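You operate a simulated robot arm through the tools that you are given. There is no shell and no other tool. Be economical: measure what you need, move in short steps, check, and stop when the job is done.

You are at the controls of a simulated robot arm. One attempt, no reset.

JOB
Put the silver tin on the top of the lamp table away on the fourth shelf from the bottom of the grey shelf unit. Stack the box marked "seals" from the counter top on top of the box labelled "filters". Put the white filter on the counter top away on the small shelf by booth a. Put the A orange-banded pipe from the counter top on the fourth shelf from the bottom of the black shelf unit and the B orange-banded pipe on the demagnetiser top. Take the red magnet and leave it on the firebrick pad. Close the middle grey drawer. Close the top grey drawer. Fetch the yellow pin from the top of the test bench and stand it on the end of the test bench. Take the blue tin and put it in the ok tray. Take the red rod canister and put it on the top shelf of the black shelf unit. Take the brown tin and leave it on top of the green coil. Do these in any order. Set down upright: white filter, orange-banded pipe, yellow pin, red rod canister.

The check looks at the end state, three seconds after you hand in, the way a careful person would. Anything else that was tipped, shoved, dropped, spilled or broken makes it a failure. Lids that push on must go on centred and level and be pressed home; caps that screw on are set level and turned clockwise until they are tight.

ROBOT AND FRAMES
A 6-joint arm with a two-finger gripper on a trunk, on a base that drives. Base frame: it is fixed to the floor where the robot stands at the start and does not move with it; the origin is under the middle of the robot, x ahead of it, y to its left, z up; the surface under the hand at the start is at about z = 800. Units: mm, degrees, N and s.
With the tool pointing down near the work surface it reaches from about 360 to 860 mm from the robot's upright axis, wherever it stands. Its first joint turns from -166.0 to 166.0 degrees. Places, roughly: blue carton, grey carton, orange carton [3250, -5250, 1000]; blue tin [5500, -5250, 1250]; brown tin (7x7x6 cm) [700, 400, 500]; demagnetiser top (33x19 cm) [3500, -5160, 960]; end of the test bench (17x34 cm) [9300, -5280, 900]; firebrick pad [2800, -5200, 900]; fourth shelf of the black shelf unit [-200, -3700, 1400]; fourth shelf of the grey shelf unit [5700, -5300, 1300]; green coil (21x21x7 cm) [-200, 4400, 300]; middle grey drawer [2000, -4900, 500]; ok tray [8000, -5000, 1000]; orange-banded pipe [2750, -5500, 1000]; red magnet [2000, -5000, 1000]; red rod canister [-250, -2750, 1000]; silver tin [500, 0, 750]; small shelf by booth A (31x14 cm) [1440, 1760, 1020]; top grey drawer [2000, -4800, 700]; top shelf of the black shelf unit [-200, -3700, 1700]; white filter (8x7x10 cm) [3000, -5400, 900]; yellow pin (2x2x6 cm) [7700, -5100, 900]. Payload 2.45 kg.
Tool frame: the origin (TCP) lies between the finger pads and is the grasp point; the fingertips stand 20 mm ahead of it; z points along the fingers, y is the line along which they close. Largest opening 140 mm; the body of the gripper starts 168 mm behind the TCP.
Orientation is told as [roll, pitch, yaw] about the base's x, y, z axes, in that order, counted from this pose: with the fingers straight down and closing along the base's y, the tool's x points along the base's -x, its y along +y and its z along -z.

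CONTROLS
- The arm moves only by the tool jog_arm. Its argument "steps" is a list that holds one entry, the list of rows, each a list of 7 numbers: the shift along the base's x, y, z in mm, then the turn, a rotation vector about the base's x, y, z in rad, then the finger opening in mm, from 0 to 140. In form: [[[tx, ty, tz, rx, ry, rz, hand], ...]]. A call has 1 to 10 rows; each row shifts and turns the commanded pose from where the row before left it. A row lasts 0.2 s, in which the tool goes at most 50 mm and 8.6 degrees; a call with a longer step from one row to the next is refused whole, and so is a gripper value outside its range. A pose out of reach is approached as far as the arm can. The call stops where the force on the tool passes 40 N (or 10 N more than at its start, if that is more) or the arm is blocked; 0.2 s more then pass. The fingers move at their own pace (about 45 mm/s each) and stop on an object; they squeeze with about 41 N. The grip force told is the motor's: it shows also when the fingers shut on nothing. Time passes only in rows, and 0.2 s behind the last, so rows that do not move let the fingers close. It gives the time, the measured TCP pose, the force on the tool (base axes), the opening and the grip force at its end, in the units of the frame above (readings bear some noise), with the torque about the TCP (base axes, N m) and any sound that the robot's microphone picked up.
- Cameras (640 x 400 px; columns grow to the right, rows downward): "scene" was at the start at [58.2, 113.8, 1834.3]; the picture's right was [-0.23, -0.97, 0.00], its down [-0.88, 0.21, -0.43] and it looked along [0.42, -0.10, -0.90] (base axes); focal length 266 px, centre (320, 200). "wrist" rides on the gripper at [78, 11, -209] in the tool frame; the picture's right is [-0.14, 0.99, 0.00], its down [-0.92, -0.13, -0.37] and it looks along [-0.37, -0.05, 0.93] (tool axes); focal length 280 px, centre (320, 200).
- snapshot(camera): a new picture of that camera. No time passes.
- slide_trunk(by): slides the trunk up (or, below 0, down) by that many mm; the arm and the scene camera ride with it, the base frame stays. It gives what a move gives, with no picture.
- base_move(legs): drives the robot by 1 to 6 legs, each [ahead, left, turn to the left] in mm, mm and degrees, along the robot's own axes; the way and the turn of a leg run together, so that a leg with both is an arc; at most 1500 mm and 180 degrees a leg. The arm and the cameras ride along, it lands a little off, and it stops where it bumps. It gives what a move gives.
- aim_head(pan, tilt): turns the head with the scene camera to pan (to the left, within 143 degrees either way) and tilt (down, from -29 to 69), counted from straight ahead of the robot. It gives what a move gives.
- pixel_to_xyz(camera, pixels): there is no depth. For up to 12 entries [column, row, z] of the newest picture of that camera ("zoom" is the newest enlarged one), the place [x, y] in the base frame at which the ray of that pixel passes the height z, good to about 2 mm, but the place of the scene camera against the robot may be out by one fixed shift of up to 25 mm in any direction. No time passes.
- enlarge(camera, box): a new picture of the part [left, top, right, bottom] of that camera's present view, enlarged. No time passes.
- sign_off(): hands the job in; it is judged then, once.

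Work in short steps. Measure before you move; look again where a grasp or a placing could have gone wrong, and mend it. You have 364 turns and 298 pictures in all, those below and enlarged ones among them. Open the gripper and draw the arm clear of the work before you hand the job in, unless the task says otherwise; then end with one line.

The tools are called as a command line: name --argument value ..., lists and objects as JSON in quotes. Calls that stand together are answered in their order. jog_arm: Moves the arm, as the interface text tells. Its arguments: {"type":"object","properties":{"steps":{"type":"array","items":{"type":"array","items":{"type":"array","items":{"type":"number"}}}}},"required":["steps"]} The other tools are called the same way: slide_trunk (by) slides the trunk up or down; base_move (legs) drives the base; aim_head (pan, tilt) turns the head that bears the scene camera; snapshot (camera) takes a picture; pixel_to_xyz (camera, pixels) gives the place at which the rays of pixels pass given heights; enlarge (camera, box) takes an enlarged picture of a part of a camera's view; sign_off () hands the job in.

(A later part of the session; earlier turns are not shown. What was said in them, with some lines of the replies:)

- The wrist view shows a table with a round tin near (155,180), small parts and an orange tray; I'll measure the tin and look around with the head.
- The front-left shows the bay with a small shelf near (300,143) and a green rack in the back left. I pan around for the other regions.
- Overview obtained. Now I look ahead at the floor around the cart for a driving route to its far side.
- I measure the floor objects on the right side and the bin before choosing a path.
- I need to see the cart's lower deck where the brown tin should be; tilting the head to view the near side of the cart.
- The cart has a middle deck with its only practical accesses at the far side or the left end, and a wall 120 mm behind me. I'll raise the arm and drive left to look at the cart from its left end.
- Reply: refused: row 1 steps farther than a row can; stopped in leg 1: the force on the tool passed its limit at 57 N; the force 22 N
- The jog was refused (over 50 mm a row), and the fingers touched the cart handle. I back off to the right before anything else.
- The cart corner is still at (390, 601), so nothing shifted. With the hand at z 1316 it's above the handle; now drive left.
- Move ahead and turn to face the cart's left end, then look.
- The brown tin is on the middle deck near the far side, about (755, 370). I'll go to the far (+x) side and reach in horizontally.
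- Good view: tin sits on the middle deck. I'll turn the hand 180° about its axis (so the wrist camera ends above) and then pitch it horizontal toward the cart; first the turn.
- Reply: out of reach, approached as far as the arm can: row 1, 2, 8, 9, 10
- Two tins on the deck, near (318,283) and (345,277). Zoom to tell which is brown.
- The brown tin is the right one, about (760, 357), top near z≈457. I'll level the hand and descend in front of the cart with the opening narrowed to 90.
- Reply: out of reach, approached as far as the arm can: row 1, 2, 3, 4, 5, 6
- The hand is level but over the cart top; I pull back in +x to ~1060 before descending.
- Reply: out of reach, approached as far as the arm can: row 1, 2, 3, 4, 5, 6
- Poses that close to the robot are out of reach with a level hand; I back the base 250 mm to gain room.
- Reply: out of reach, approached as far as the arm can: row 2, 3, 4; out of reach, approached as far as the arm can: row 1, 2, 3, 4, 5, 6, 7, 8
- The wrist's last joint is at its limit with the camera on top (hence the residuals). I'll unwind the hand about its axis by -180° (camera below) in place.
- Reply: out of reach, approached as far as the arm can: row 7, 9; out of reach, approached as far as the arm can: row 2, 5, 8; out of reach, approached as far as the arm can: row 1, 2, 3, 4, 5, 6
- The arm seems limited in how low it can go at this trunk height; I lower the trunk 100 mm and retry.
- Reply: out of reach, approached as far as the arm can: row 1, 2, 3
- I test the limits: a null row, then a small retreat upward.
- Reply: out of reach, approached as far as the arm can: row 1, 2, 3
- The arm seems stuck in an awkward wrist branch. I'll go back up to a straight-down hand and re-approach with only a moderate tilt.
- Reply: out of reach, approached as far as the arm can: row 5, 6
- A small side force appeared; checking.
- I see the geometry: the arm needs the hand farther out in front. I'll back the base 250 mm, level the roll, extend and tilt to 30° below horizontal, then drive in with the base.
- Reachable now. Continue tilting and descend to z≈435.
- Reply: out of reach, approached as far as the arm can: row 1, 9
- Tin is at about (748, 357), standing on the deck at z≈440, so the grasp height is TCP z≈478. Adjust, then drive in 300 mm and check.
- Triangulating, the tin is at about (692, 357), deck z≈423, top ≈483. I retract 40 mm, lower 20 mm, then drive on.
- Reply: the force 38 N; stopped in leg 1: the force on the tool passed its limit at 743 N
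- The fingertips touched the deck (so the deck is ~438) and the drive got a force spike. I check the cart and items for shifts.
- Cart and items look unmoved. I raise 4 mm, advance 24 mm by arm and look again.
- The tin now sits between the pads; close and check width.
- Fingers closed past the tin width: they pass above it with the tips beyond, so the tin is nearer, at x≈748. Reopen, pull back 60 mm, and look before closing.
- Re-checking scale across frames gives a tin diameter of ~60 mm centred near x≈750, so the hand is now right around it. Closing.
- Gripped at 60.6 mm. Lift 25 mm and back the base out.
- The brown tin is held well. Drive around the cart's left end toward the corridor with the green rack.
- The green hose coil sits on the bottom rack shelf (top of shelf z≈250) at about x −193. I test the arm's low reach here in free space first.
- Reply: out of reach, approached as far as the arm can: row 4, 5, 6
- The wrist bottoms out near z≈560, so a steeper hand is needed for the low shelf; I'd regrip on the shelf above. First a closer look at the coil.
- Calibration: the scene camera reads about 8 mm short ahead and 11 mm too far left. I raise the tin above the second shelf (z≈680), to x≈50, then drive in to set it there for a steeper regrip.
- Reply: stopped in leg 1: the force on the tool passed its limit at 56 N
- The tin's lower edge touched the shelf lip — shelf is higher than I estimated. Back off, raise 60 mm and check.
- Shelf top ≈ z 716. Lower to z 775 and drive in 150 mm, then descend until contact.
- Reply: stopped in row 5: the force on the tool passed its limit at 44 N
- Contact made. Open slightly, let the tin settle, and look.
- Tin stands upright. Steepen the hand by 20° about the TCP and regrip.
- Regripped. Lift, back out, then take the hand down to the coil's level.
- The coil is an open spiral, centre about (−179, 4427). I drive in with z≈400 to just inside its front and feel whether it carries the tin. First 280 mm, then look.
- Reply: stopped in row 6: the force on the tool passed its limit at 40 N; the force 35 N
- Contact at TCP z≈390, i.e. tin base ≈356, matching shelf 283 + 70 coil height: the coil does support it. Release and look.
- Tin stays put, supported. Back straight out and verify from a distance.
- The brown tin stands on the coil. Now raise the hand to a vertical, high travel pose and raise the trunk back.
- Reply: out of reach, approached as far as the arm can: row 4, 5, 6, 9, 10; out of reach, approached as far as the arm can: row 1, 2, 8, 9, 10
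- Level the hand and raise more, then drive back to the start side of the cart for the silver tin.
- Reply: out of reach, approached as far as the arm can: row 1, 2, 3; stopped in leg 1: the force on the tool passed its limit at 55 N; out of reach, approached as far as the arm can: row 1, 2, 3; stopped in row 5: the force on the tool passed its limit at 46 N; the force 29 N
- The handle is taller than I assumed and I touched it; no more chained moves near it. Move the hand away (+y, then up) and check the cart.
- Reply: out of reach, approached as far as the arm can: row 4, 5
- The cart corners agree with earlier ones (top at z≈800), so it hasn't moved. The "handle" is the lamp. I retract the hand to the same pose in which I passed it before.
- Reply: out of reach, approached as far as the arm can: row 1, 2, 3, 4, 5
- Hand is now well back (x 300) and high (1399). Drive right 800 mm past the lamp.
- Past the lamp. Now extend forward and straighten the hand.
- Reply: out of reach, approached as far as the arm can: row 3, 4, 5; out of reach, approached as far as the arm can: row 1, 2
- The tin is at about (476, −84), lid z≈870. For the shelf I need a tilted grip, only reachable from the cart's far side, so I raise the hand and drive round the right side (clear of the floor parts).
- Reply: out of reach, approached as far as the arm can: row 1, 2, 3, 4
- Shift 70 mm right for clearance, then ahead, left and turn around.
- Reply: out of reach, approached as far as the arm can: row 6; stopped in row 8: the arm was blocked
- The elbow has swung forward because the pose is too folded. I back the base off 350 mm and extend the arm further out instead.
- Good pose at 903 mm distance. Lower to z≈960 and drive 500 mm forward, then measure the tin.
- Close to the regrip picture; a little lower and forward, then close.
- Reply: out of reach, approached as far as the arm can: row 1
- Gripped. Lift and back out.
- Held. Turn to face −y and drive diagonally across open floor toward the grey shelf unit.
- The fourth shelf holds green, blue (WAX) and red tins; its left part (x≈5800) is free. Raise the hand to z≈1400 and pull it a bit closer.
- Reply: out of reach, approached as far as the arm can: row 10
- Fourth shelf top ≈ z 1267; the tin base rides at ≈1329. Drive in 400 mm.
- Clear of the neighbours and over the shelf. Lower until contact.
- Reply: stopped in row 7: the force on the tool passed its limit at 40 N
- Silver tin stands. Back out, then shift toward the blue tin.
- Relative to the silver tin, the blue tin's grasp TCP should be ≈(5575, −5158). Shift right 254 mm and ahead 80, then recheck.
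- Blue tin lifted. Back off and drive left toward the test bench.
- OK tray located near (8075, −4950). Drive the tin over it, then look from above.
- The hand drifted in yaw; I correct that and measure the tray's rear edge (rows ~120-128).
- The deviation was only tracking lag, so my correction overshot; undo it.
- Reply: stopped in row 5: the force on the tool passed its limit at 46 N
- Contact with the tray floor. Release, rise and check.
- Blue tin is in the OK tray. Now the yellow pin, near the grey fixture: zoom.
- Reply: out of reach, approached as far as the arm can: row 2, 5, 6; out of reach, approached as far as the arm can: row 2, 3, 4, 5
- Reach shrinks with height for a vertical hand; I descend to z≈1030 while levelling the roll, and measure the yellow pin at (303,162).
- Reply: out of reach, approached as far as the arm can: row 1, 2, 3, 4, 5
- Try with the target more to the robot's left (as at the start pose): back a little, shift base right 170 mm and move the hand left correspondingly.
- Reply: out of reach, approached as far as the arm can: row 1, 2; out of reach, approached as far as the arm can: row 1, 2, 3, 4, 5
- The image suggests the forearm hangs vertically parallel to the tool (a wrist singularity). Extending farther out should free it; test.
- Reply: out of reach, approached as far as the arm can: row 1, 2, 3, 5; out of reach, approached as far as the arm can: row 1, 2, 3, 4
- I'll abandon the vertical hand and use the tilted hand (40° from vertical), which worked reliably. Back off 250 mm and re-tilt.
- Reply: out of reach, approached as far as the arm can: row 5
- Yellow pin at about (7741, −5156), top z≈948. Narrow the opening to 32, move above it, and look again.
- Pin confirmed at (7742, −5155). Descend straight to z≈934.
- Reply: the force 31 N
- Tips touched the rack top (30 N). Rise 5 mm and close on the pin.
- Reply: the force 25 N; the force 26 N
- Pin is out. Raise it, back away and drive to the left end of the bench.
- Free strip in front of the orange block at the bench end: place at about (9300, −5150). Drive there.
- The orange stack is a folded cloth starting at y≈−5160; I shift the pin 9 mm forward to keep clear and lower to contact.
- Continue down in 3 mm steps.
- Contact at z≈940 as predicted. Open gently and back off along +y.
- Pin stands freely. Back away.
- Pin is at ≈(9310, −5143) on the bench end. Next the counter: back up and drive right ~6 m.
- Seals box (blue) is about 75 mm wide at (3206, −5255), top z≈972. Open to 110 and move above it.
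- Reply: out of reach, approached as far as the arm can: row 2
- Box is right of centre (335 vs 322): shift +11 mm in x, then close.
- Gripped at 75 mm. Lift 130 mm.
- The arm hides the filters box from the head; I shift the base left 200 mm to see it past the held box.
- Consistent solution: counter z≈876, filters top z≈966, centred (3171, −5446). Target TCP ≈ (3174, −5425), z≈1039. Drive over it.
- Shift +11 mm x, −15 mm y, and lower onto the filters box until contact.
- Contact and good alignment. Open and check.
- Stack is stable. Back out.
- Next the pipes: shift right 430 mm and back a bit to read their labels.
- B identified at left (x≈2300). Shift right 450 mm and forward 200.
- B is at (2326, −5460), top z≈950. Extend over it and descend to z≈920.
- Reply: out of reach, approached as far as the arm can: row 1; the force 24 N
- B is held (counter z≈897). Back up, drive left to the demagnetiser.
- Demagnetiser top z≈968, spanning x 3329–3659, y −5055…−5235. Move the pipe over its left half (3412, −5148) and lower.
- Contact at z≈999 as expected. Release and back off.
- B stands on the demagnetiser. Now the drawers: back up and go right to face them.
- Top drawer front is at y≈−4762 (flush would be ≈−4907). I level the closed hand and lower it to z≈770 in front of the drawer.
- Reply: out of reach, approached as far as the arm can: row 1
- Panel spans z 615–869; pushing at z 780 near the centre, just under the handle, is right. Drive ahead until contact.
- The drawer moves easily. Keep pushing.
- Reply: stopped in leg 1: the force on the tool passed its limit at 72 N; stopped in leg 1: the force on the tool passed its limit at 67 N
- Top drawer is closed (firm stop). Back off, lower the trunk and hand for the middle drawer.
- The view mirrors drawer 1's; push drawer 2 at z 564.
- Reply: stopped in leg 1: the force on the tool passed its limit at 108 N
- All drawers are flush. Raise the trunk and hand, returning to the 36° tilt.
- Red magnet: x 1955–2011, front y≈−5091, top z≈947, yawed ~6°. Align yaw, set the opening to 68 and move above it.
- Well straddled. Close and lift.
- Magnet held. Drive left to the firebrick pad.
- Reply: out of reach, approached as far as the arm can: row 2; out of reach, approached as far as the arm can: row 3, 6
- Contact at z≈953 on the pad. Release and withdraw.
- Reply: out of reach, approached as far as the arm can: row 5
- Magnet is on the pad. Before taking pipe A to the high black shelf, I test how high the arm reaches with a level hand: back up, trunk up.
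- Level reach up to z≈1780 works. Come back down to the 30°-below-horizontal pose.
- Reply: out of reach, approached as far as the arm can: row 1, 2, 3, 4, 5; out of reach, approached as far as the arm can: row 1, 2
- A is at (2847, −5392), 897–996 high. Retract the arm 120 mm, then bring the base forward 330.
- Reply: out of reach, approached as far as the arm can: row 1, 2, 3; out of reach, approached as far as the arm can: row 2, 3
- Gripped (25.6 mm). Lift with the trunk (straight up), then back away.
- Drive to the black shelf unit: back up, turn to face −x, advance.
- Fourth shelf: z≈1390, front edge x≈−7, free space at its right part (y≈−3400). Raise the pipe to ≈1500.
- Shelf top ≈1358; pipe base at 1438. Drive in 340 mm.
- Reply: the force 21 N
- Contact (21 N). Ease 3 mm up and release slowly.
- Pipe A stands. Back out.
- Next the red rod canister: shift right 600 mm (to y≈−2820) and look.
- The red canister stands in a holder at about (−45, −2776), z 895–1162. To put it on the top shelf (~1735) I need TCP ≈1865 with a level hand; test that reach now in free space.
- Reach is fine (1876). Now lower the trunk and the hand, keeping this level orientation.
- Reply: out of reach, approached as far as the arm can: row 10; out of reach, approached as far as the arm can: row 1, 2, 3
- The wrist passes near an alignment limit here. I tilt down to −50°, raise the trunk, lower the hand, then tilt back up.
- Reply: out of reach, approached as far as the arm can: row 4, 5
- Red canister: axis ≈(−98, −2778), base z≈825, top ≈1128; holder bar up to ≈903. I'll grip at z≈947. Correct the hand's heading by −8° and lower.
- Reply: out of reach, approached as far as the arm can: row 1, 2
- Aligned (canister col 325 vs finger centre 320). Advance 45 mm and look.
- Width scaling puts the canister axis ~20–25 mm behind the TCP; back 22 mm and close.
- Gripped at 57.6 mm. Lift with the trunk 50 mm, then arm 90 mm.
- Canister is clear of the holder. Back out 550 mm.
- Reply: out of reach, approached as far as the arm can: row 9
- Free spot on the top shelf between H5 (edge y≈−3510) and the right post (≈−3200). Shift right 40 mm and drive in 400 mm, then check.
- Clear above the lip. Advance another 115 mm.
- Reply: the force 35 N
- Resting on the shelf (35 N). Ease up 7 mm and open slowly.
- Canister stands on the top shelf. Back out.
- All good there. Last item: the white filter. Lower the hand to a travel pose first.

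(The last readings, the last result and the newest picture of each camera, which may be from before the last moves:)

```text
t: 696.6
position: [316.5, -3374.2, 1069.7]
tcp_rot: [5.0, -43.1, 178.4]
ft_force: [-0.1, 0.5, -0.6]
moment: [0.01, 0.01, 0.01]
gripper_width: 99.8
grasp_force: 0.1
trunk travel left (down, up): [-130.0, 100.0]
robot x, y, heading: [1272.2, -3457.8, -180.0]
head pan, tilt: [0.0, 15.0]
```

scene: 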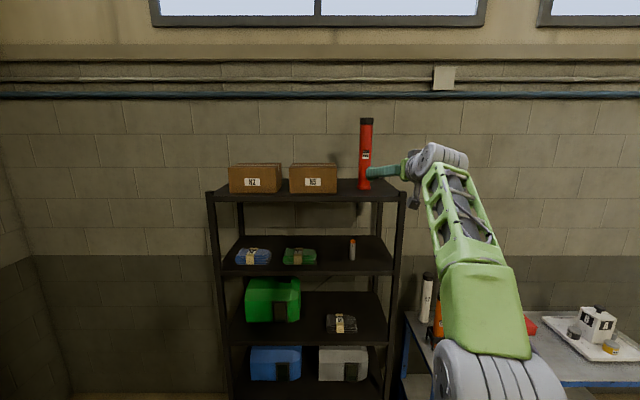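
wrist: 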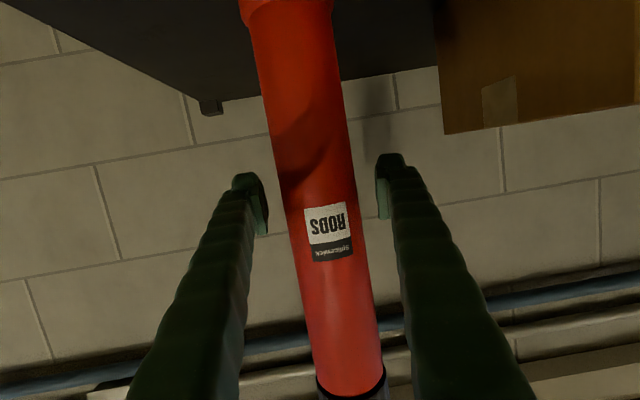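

base_move --legs '[[-1000, 0, 0], [-815, 0, 0], [0, 0, 90], [700, 0, 0]]'

snapshot --camera "wrist"

```text
t: 713.1
position: [3023.8, -5108.7, 1069.5]
tcp_rot: [5.0, -43.0, -91.0]
ft_force: [0.2, -0.6, -0.4]
moment: [-0.03, 0.01, 0.0]
gripper_width: 99.9
grasp_force: 0.1
trunk travel left (down, up): [-130.0, 100.0]
robot x, y, heading: [3100.6, -4149.7, -89.3]
head pan, tilt: [0.0, 15.0]
```

```text
69 pictures are left
```

wrist: 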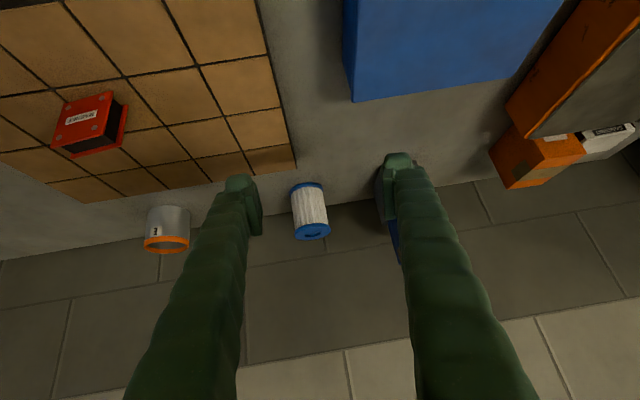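

pixel_to_xyz --camera "wrist" --pixels '[[312, 231, 997], [307, 187, 897], [294, 231, 997], [331, 229, 997], [385, 235, 980]]'

base_move --legs '[[180, -12, 0]]'

snapshot --camera "wrist"

```text
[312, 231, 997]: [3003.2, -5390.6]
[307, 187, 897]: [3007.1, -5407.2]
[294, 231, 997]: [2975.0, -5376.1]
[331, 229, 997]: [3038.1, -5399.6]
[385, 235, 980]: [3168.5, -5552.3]
```

```text
t: 714.6
position: [3014.4, -5288.9, 1067.8]
tcp_rot: [5.0, -43.0, -91.1]
ft_force: [-1.2, -0.5, 0.6]
moment: [0.0, 0.0, 0.06]
gripper_width: 100.0
grasp_force: 0.0
trunk travel left (down, up): [-130.0, 100.0]
robot x, y, heading: [3091.5, -4327.2, -89.2]
head pan, tilt: [0.0, 15.0]
```

```text
68 pictures are left
```

wrist: 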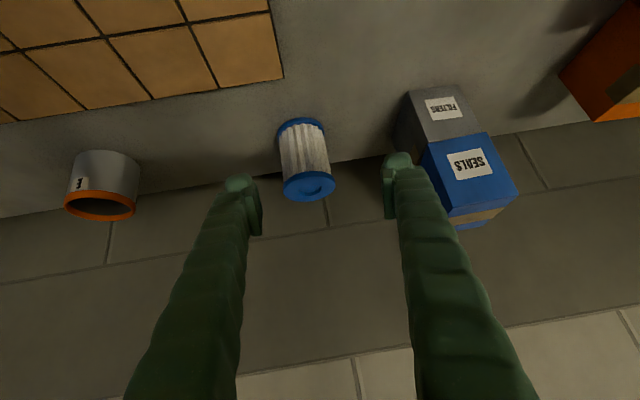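

pixel_to_xyz --camera "wrist" --pixels '[[309, 186, 997], [309, 186, 985], [301, 122, 897], [283, 184, 990], [336, 180, 990], [424, 145, 980]]'

```text
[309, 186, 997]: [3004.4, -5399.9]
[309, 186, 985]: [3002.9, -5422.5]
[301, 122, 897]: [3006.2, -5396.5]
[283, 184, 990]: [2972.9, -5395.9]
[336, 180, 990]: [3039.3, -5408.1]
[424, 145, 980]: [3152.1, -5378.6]
```

Filter: centre ≈(3005, −5430), top ≈982. Base ahead 140 mm (shift −9 x), then lower.

base_move --legs '[[138, -10, 0]]'

jog_arm --steps '[[[0, 0, -35, 0, 0, 0, 100], [0, 0, -30, 0, 0, 0, 100]]]'

snapshot --camera "wrist"

```text
t: 715.9
position: [3006.5, -5426.6, 1068.3]
tcp_rot: [4.9, -43.0, -90.9]
ft_force: [0.6, -0.5, -0.4]
moment: [0.01, 0.02, -0.01]
gripper_width: 100.3
grasp_force: 0.0
trunk travel left (down, up): [-130.0, 100.0]
robot x, y, heading: [3078.1, -4468.7, -89.3]
head pan, tilt: [0.0, 15.0]
```

```text
t: 716.5
position: [3007.2, -5424.9, 1002.9]
tcp_rot: [4.9, -43.0, -90.8]
ft_force: [0.1, -0.1, 0.3]
moment: [0.02, 0.0, 0.01]
gripper_width: 100.2
grasp_force: 0.1
trunk travel left (down, up): [-130.0, 100.0]
robot x, y, heading: [3080.4, -4466.3, -89.3]
head pan, tilt: [0.0, 15.0]
```

```text
67 pictures are left
```

wrist: 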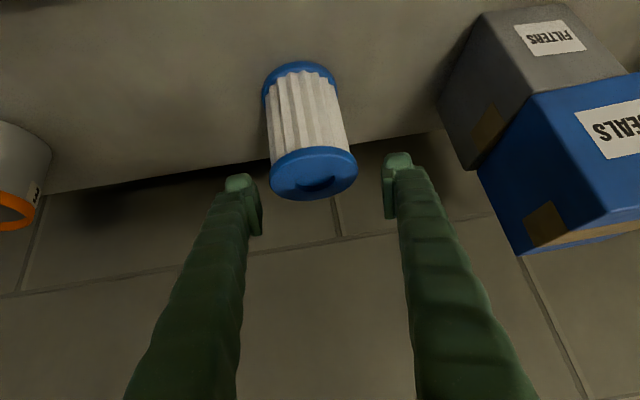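

jog_arm --steps '[[[-5, 0, -20, 0, 0, 0, 100], [0, 0, -20, 0, 0, 0, 100], [0, 0, -15, 0, 0, 0, 100]]]'

snapshot --camera "wrist"

```text
t: 717.3
position: [3000.8, -5424.2, 947.8]
tcp_rot: [5.1, -42.9, -90.9]
ft_force: [0.4, -0.9, -1.2]
moment: [-0.02, 0.02, 0.01]
gripper_width: 100.0
grasp_force: 0.0
trunk travel left (down, up): [-130.0, 100.0]
robot x, y, heading: [3079.2, -4466.2, -89.2]
head pan, tilt: [0.0, 15.0]
```

```text
66 pictures are left
```

wrist: 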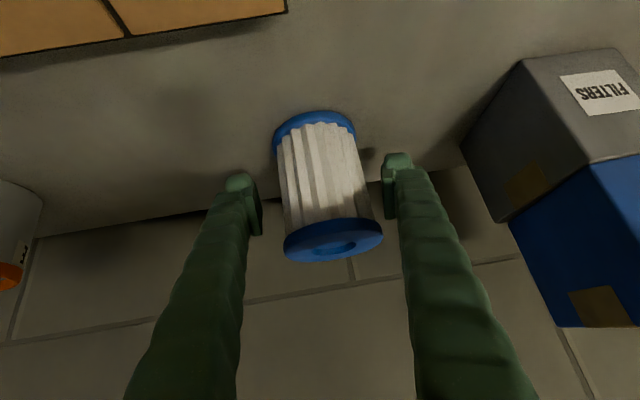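

jog_arm --steps '[[[4, 0, 0, 0, 0, 0, 80], [0, 0, 0, 0, 0, 0, 45], [0, 0, 0, 0, 0, 0, 45], [0, 0, 0, 0, 0, 0, 45]]]'

slide_trunk --by 100

snapshot --camera "wrist"

```text
t: 718.3
position: [3005.8, -5424.4, 947.9]
tcp_rot: [5.0, -43.0, -91.0]
ft_force: [0.4, -0.5, 0.3]
moment: [-0.03, 0.03, 0.0]
gripper_width: 72.4
grasp_force: 41.3
trunk travel left (down, up): [-130.0, 100.0]
robot x, y, heading: [3082.4, -4466.1, -89.2]
head pan, tilt: [0.0, 15.0]
```

```text
t: 719.6
position: [3006.2, -5426.4, 1047.5]
tcp_rot: [5.0, -43.0, -90.8]
ft_force: [0.5, -0.6, -1.8]
moment: [-0.04, 0.03, 0.03]
gripper_width: 72.6
grasp_force: 40.8
trunk travel left (down, up): [-230.0, 0.0]
robot x, y, heading: [3080.1, -4468.5, -89.3]
head pan, tilt: [0.0, 15.0]
```

```text
65 pictures are left
```

wrist: 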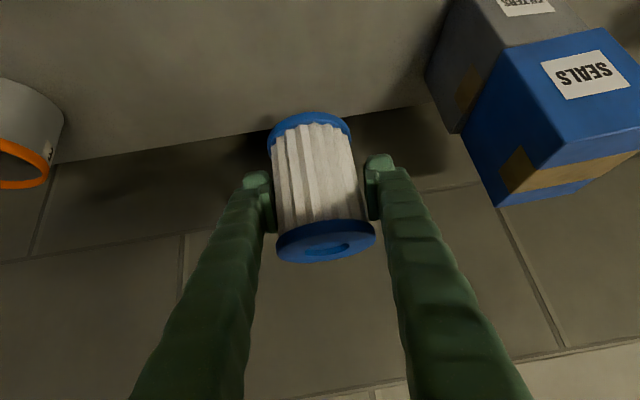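

Filter held. Drive toward the booth: back up, shift right, back across the floor, and turn to face +y.

base_move --legs '[[-500, 0, 0], [0, -1180, 0], [-1200, 0, 0], [-1000, 0, 0], [0, 0, 179]]'

aim_head --pan 0 --tilt 25

snapshot --camera "scene"

```text
t: 750.5
position: [1999.9, -819.9, 1048.8]
tcp_rot: [5.0, -43.0, 88.3]
ft_force: [0.0, -0.5, -0.6]
moment: [-0.02, 0.0, 0.01]
gripper_width: 72.5
grasp_force: 40.7
trunk travel left (down, up): [-230.0, 0.0]
robot x, y, heading: [1911.3, -1775.8, 89.9]
head pan, tilt: [0.0, 15.0]
```

```text
t: 751.2
position: [1999.2, -819.2, 1047.9]
tcp_rot: [5.0, -43.0, 88.3]
ft_force: [-0.2, -0.5, -1.8]
moment: [-0.04, 0.0, 0.02]
gripper_width: 71.8
grasp_force: 41.0
trunk travel left (down, up): [-230.0, 0.0]
robot x, y, heading: [1912.4, -1777.7, 90.0]
head pan, tilt: [0.0, 25.0]
```

```text
64 pictures are left
```

scene: 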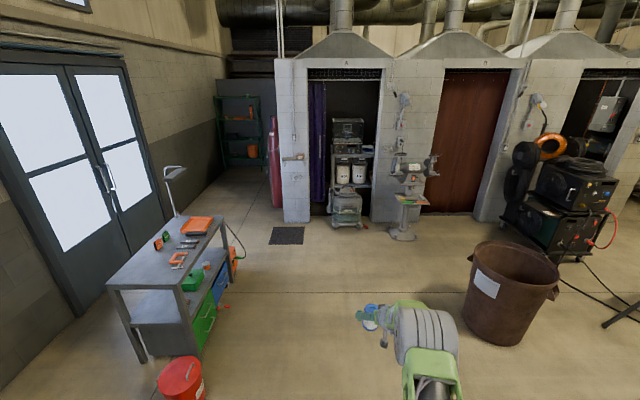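

base_move --legs '[[1400, 0, 0], [0, 550, 0], [800, 0, 0]]'

snapshot --camera "scene"

snapshot --camera "wrist"

```text
t: 766.9
position: [1431.2, 1366.9, 1047.9]
tcp_rot: [5.0, -43.0, 88.9]
ft_force: [-0.6, -0.7, -1.6]
moment: [0.0, -0.04, 0.0]
gripper_width: 72.3
grasp_force: 41.2
trunk travel left (down, up): [-230.0, 0.0]
robot x, y, heading: [1355.8, 408.4, 90.3]
head pan, tilt: [0.0, 25.0]
```

```text
63 pictures are left
```

scene: 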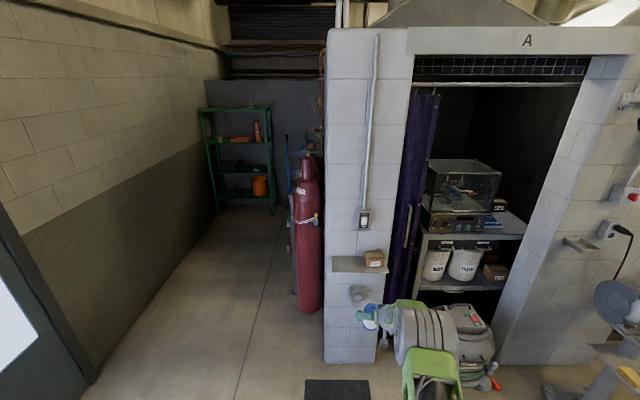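

```text
62 pictures are left
```

wrist: 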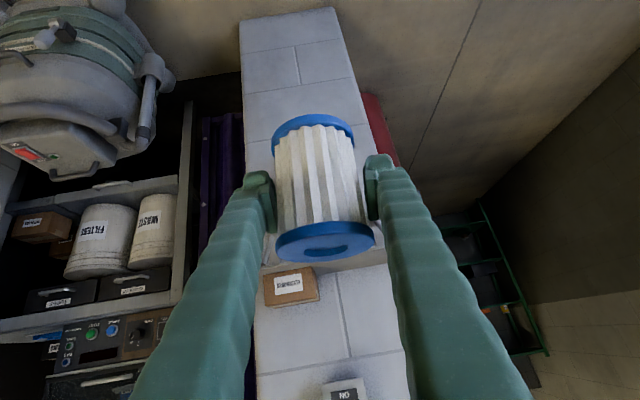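

enlarge --camera "wrist" --box '[230, 220, 430, 345]'

enlarge --camera "scene" --box '[310, 200, 430, 320]'

pixel_to_xyz --camera "scene" --pixels '[[332, 270, 1020], [388, 273, 1020], [333, 257, 1020], [388, 260, 1020], [332, 270, 1000], [388, 273, 1000], [365, 266, 1020]]'

```text
3.20 times, centred on (330, 282) of wrist
```

zoom: 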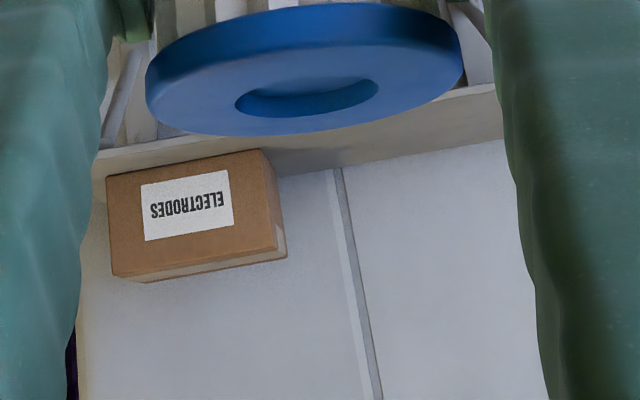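

```text
3.33 times, centred on (370, 260) of scene
```

zoom: 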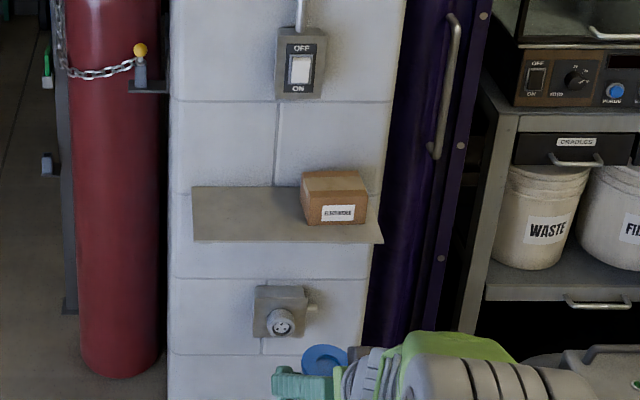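

```text
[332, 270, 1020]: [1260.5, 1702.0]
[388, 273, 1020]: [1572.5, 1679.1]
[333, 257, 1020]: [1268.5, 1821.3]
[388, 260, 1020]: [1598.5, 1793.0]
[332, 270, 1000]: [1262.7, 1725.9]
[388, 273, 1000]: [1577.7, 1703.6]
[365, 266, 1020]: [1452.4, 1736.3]
```

Shelf: z≈1020, x≈1273–1589, y≈1698–1838; a small box occupies x>1450. Target filter centre (1355, 1765). Raise to z 1125, then approach 280 mm.

jog_arm --steps '[[[0, 0, 40, 0, 0, 0, 45], [0, 0, 40, 0, 0, 0, 45]]]'

base_move --legs '[[270, 78, 0]]'

snapshot --camera "wrist"

snapshot --camera "scene"

```text
t: 767.5
position: [1432.1, 1366.9, 1128.9]
tcp_rot: [5.0, -43.0, 88.7]
ft_force: [-0.2, -0.2, -0.1]
moment: [0.06, 0.0, -0.04]
gripper_width: 72.0
grasp_force: 41.0
trunk travel left (down, up): [-230.0, 0.0]
robot x, y, heading: [1352.9, 407.6, 90.3]
head pan, tilt: [0.0, 25.0]
```

```text
t: 769.5
position: [1351.0, 1634.9, 1127.9]
tcp_rot: [4.9, -43.0, 88.9]
ft_force: [0.3, -0.3, -1.4]
moment: [0.01, 0.02, -0.02]
gripper_width: 72.0
grasp_force: 41.2
trunk travel left (down, up): [-230.0, 0.0]
robot x, y, heading: [1270.7, 673.1, 90.7]
head pan, tilt: [0.0, 25.0]
```

```text
59 pictures are left
```

wrist: 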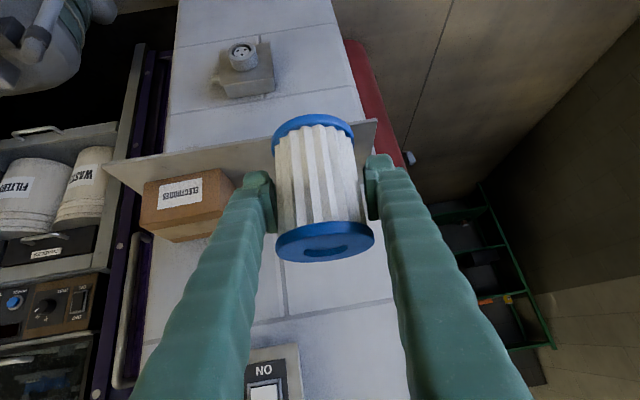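

```text
58 pictures are left
```

scene: 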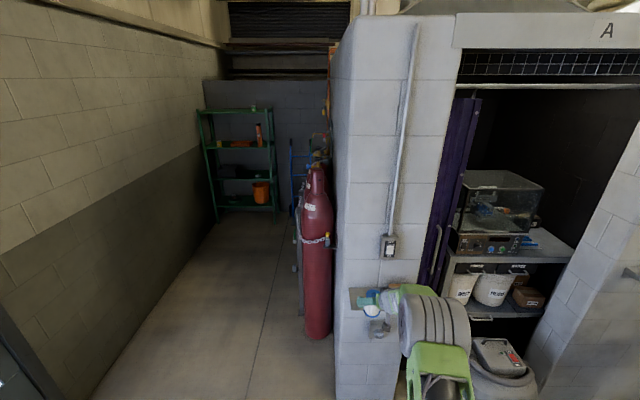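

pixel_to_xyz --camera "wrist" --pixels '[[103, 170, 1020], [375, 121, 1020], [103, 170, 1030], [375, 121, 1030], [235, 173, 1020], [265, 375, 1200]]'

```text
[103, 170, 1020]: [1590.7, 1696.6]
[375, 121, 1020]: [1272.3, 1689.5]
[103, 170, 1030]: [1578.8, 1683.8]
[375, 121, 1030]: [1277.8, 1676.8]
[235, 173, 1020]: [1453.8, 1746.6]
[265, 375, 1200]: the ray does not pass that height
```

Shelf z≈1025, front y≈1687. Move ahead 117 mm and +9 mm in x, then lower.

base_move --legs '[[117, -9, 0]]'

jog_arm --steps '[[[0, 0, -20, 0, 0, 0, 45], [0, 0, -10, 0, 0, 0, 45]]]'

snapshot --camera "wrist"

```text
t: 770.7
position: [1358.3, 1751.6, 1127.2]
tcp_rot: [5.0, -42.9, 89.0]
ft_force: [-0.1, 0.8, -2.5]
moment: [0.01, -0.02, -0.01]
gripper_width: 71.9
grasp_force: 40.6
trunk travel left (down, up): [-230.0, 0.0]
robot x, y, heading: [1283.8, 789.1, 90.3]
head pan, tilt: [0.0, 25.0]
```

```text
t: 771.3
position: [1359.8, 1749.8, 1098.8]
tcp_rot: [4.9, -42.9, 88.8]
ft_force: [0.6, -0.5, -0.6]
moment: [0.01, -0.05, -0.02]
gripper_width: 72.0
grasp_force: 41.4
trunk travel left (down, up): [-230.0, 0.0]
robot x, y, heading: [1285.4, 794.8, 90.7]
head pan, tilt: [0.0, 25.0]
```

```text
57 pictures are left
```

wrist: 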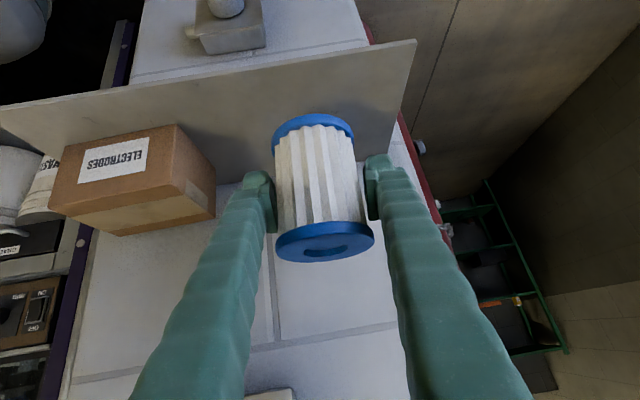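

jog_arm --steps '[[[0, 0, -10, 0, 0, 0, 45], [0, 0, -5, 0, 0, 0, 45], [0, 0, -4, 0, 0, 0, 45], [0, 0, -4, 0, 0, 0, 45], [0, 0, -4, 0, 0, 0, 45], [0, 0, -4, 0, 0, 0, 45], [0, 0, -4, 0, 0, 0, 45]]]'

snapshot --camera "wrist"

```text
t: 772.9
position: [1359.1, 1750.4, 1069.8]
tcp_rot: [5.0, -43.4, 88.8]
ft_force: [-0.6, -2.9, 20.4]
moment: [-0.31, -0.65, -0.07]
gripper_width: 72.1
grasp_force: 40.6
trunk travel left (down, up): [-230.0, 0.0]
robot x, y, heading: [1283.7, 796.4, 90.7]
head pan, tilt: [0.0, 25.0]
```

```text
56 pictures are left
```

wrist: 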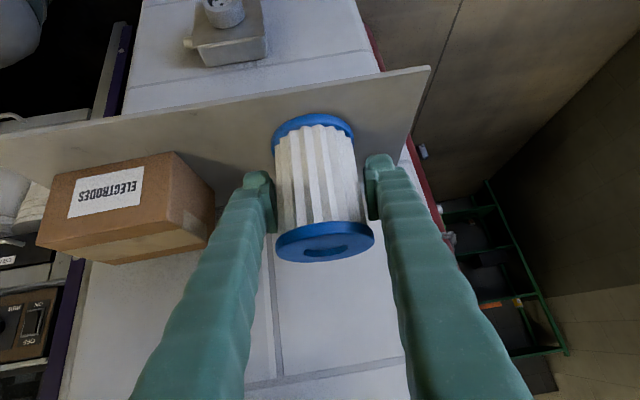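

On the shelf with margin. Ease up 3 mm and open.

jog_arm --steps '[[[0, 0, 3, 0, 0, 0, 45], [0, 0, 0, 0, 0, 0, 76], [0, 0, 0, 0, 0, 0, 84], [0, 0, 0, 0, 0, 0, 92], [0, 0, 0, 0, 0, 0, 96]]]'

snapshot --camera "wrist"

```text
t: 774.1
position: [1360.4, 1751.0, 1067.0]
tcp_rot: [5.0, -43.0, 88.9]
ft_force: [0.3, 0.1, 0.7]
moment: [0.0, 0.01, 0.01]
gripper_width: 96.0
grasp_force: 0.1
trunk travel left (down, up): [-230.0, 0.0]
robot x, y, heading: [1281.9, 796.1, 90.6]
head pan, tilt: [0.0, 25.0]
```

```text
55 pictures are left
```

wrist: 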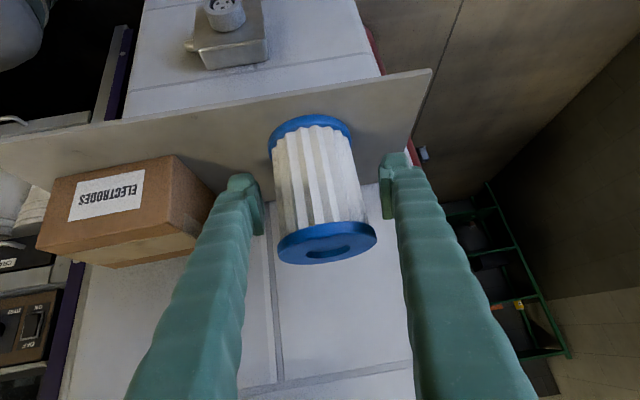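

Filter stands. Back out and check.

base_move --legs '[[-300, 0, 0]]'

snapshot --camera "wrist"

snapshot --camera "scene"

```text
t: 776.2
position: [1361.0, 1449.4, 1067.4]
tcp_rot: [5.0, -43.0, 88.8]
ft_force: [0.4, -0.3, -0.8]
moment: [0.0, -0.02, -0.01]
gripper_width: 95.9
grasp_force: 0.0
trunk travel left (down, up): [-230.0, 0.0]
robot x, y, heading: [1288.0, 493.3, 90.8]
head pan, tilt: [0.0, 25.0]
```

```text
54 pictures are left
```

wrist: 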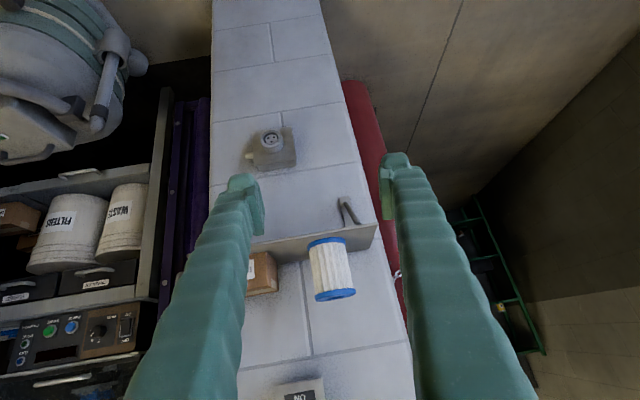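

```text
53 pictures are left
```

scene: 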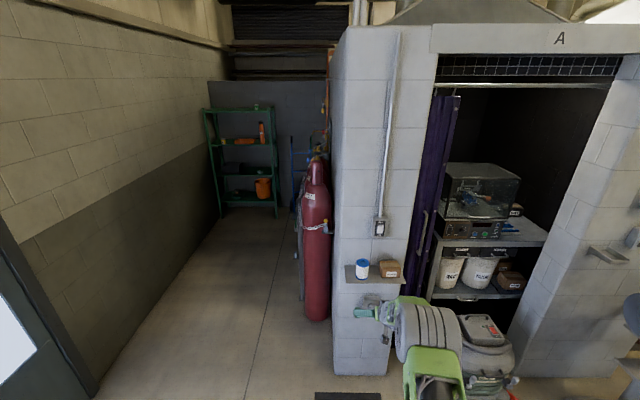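

All items are placed and the hand is open and clear; handing in.

sign_off

```text
The job is handed in.
```

All twelve jobs are done and handed in, and each one looked right in the last picture or reading I took of it. The yellow pin is the one I'm least sure of: it stands only about 30 mm inside the front edge of the bench-end area, to clear a folded cloth there.
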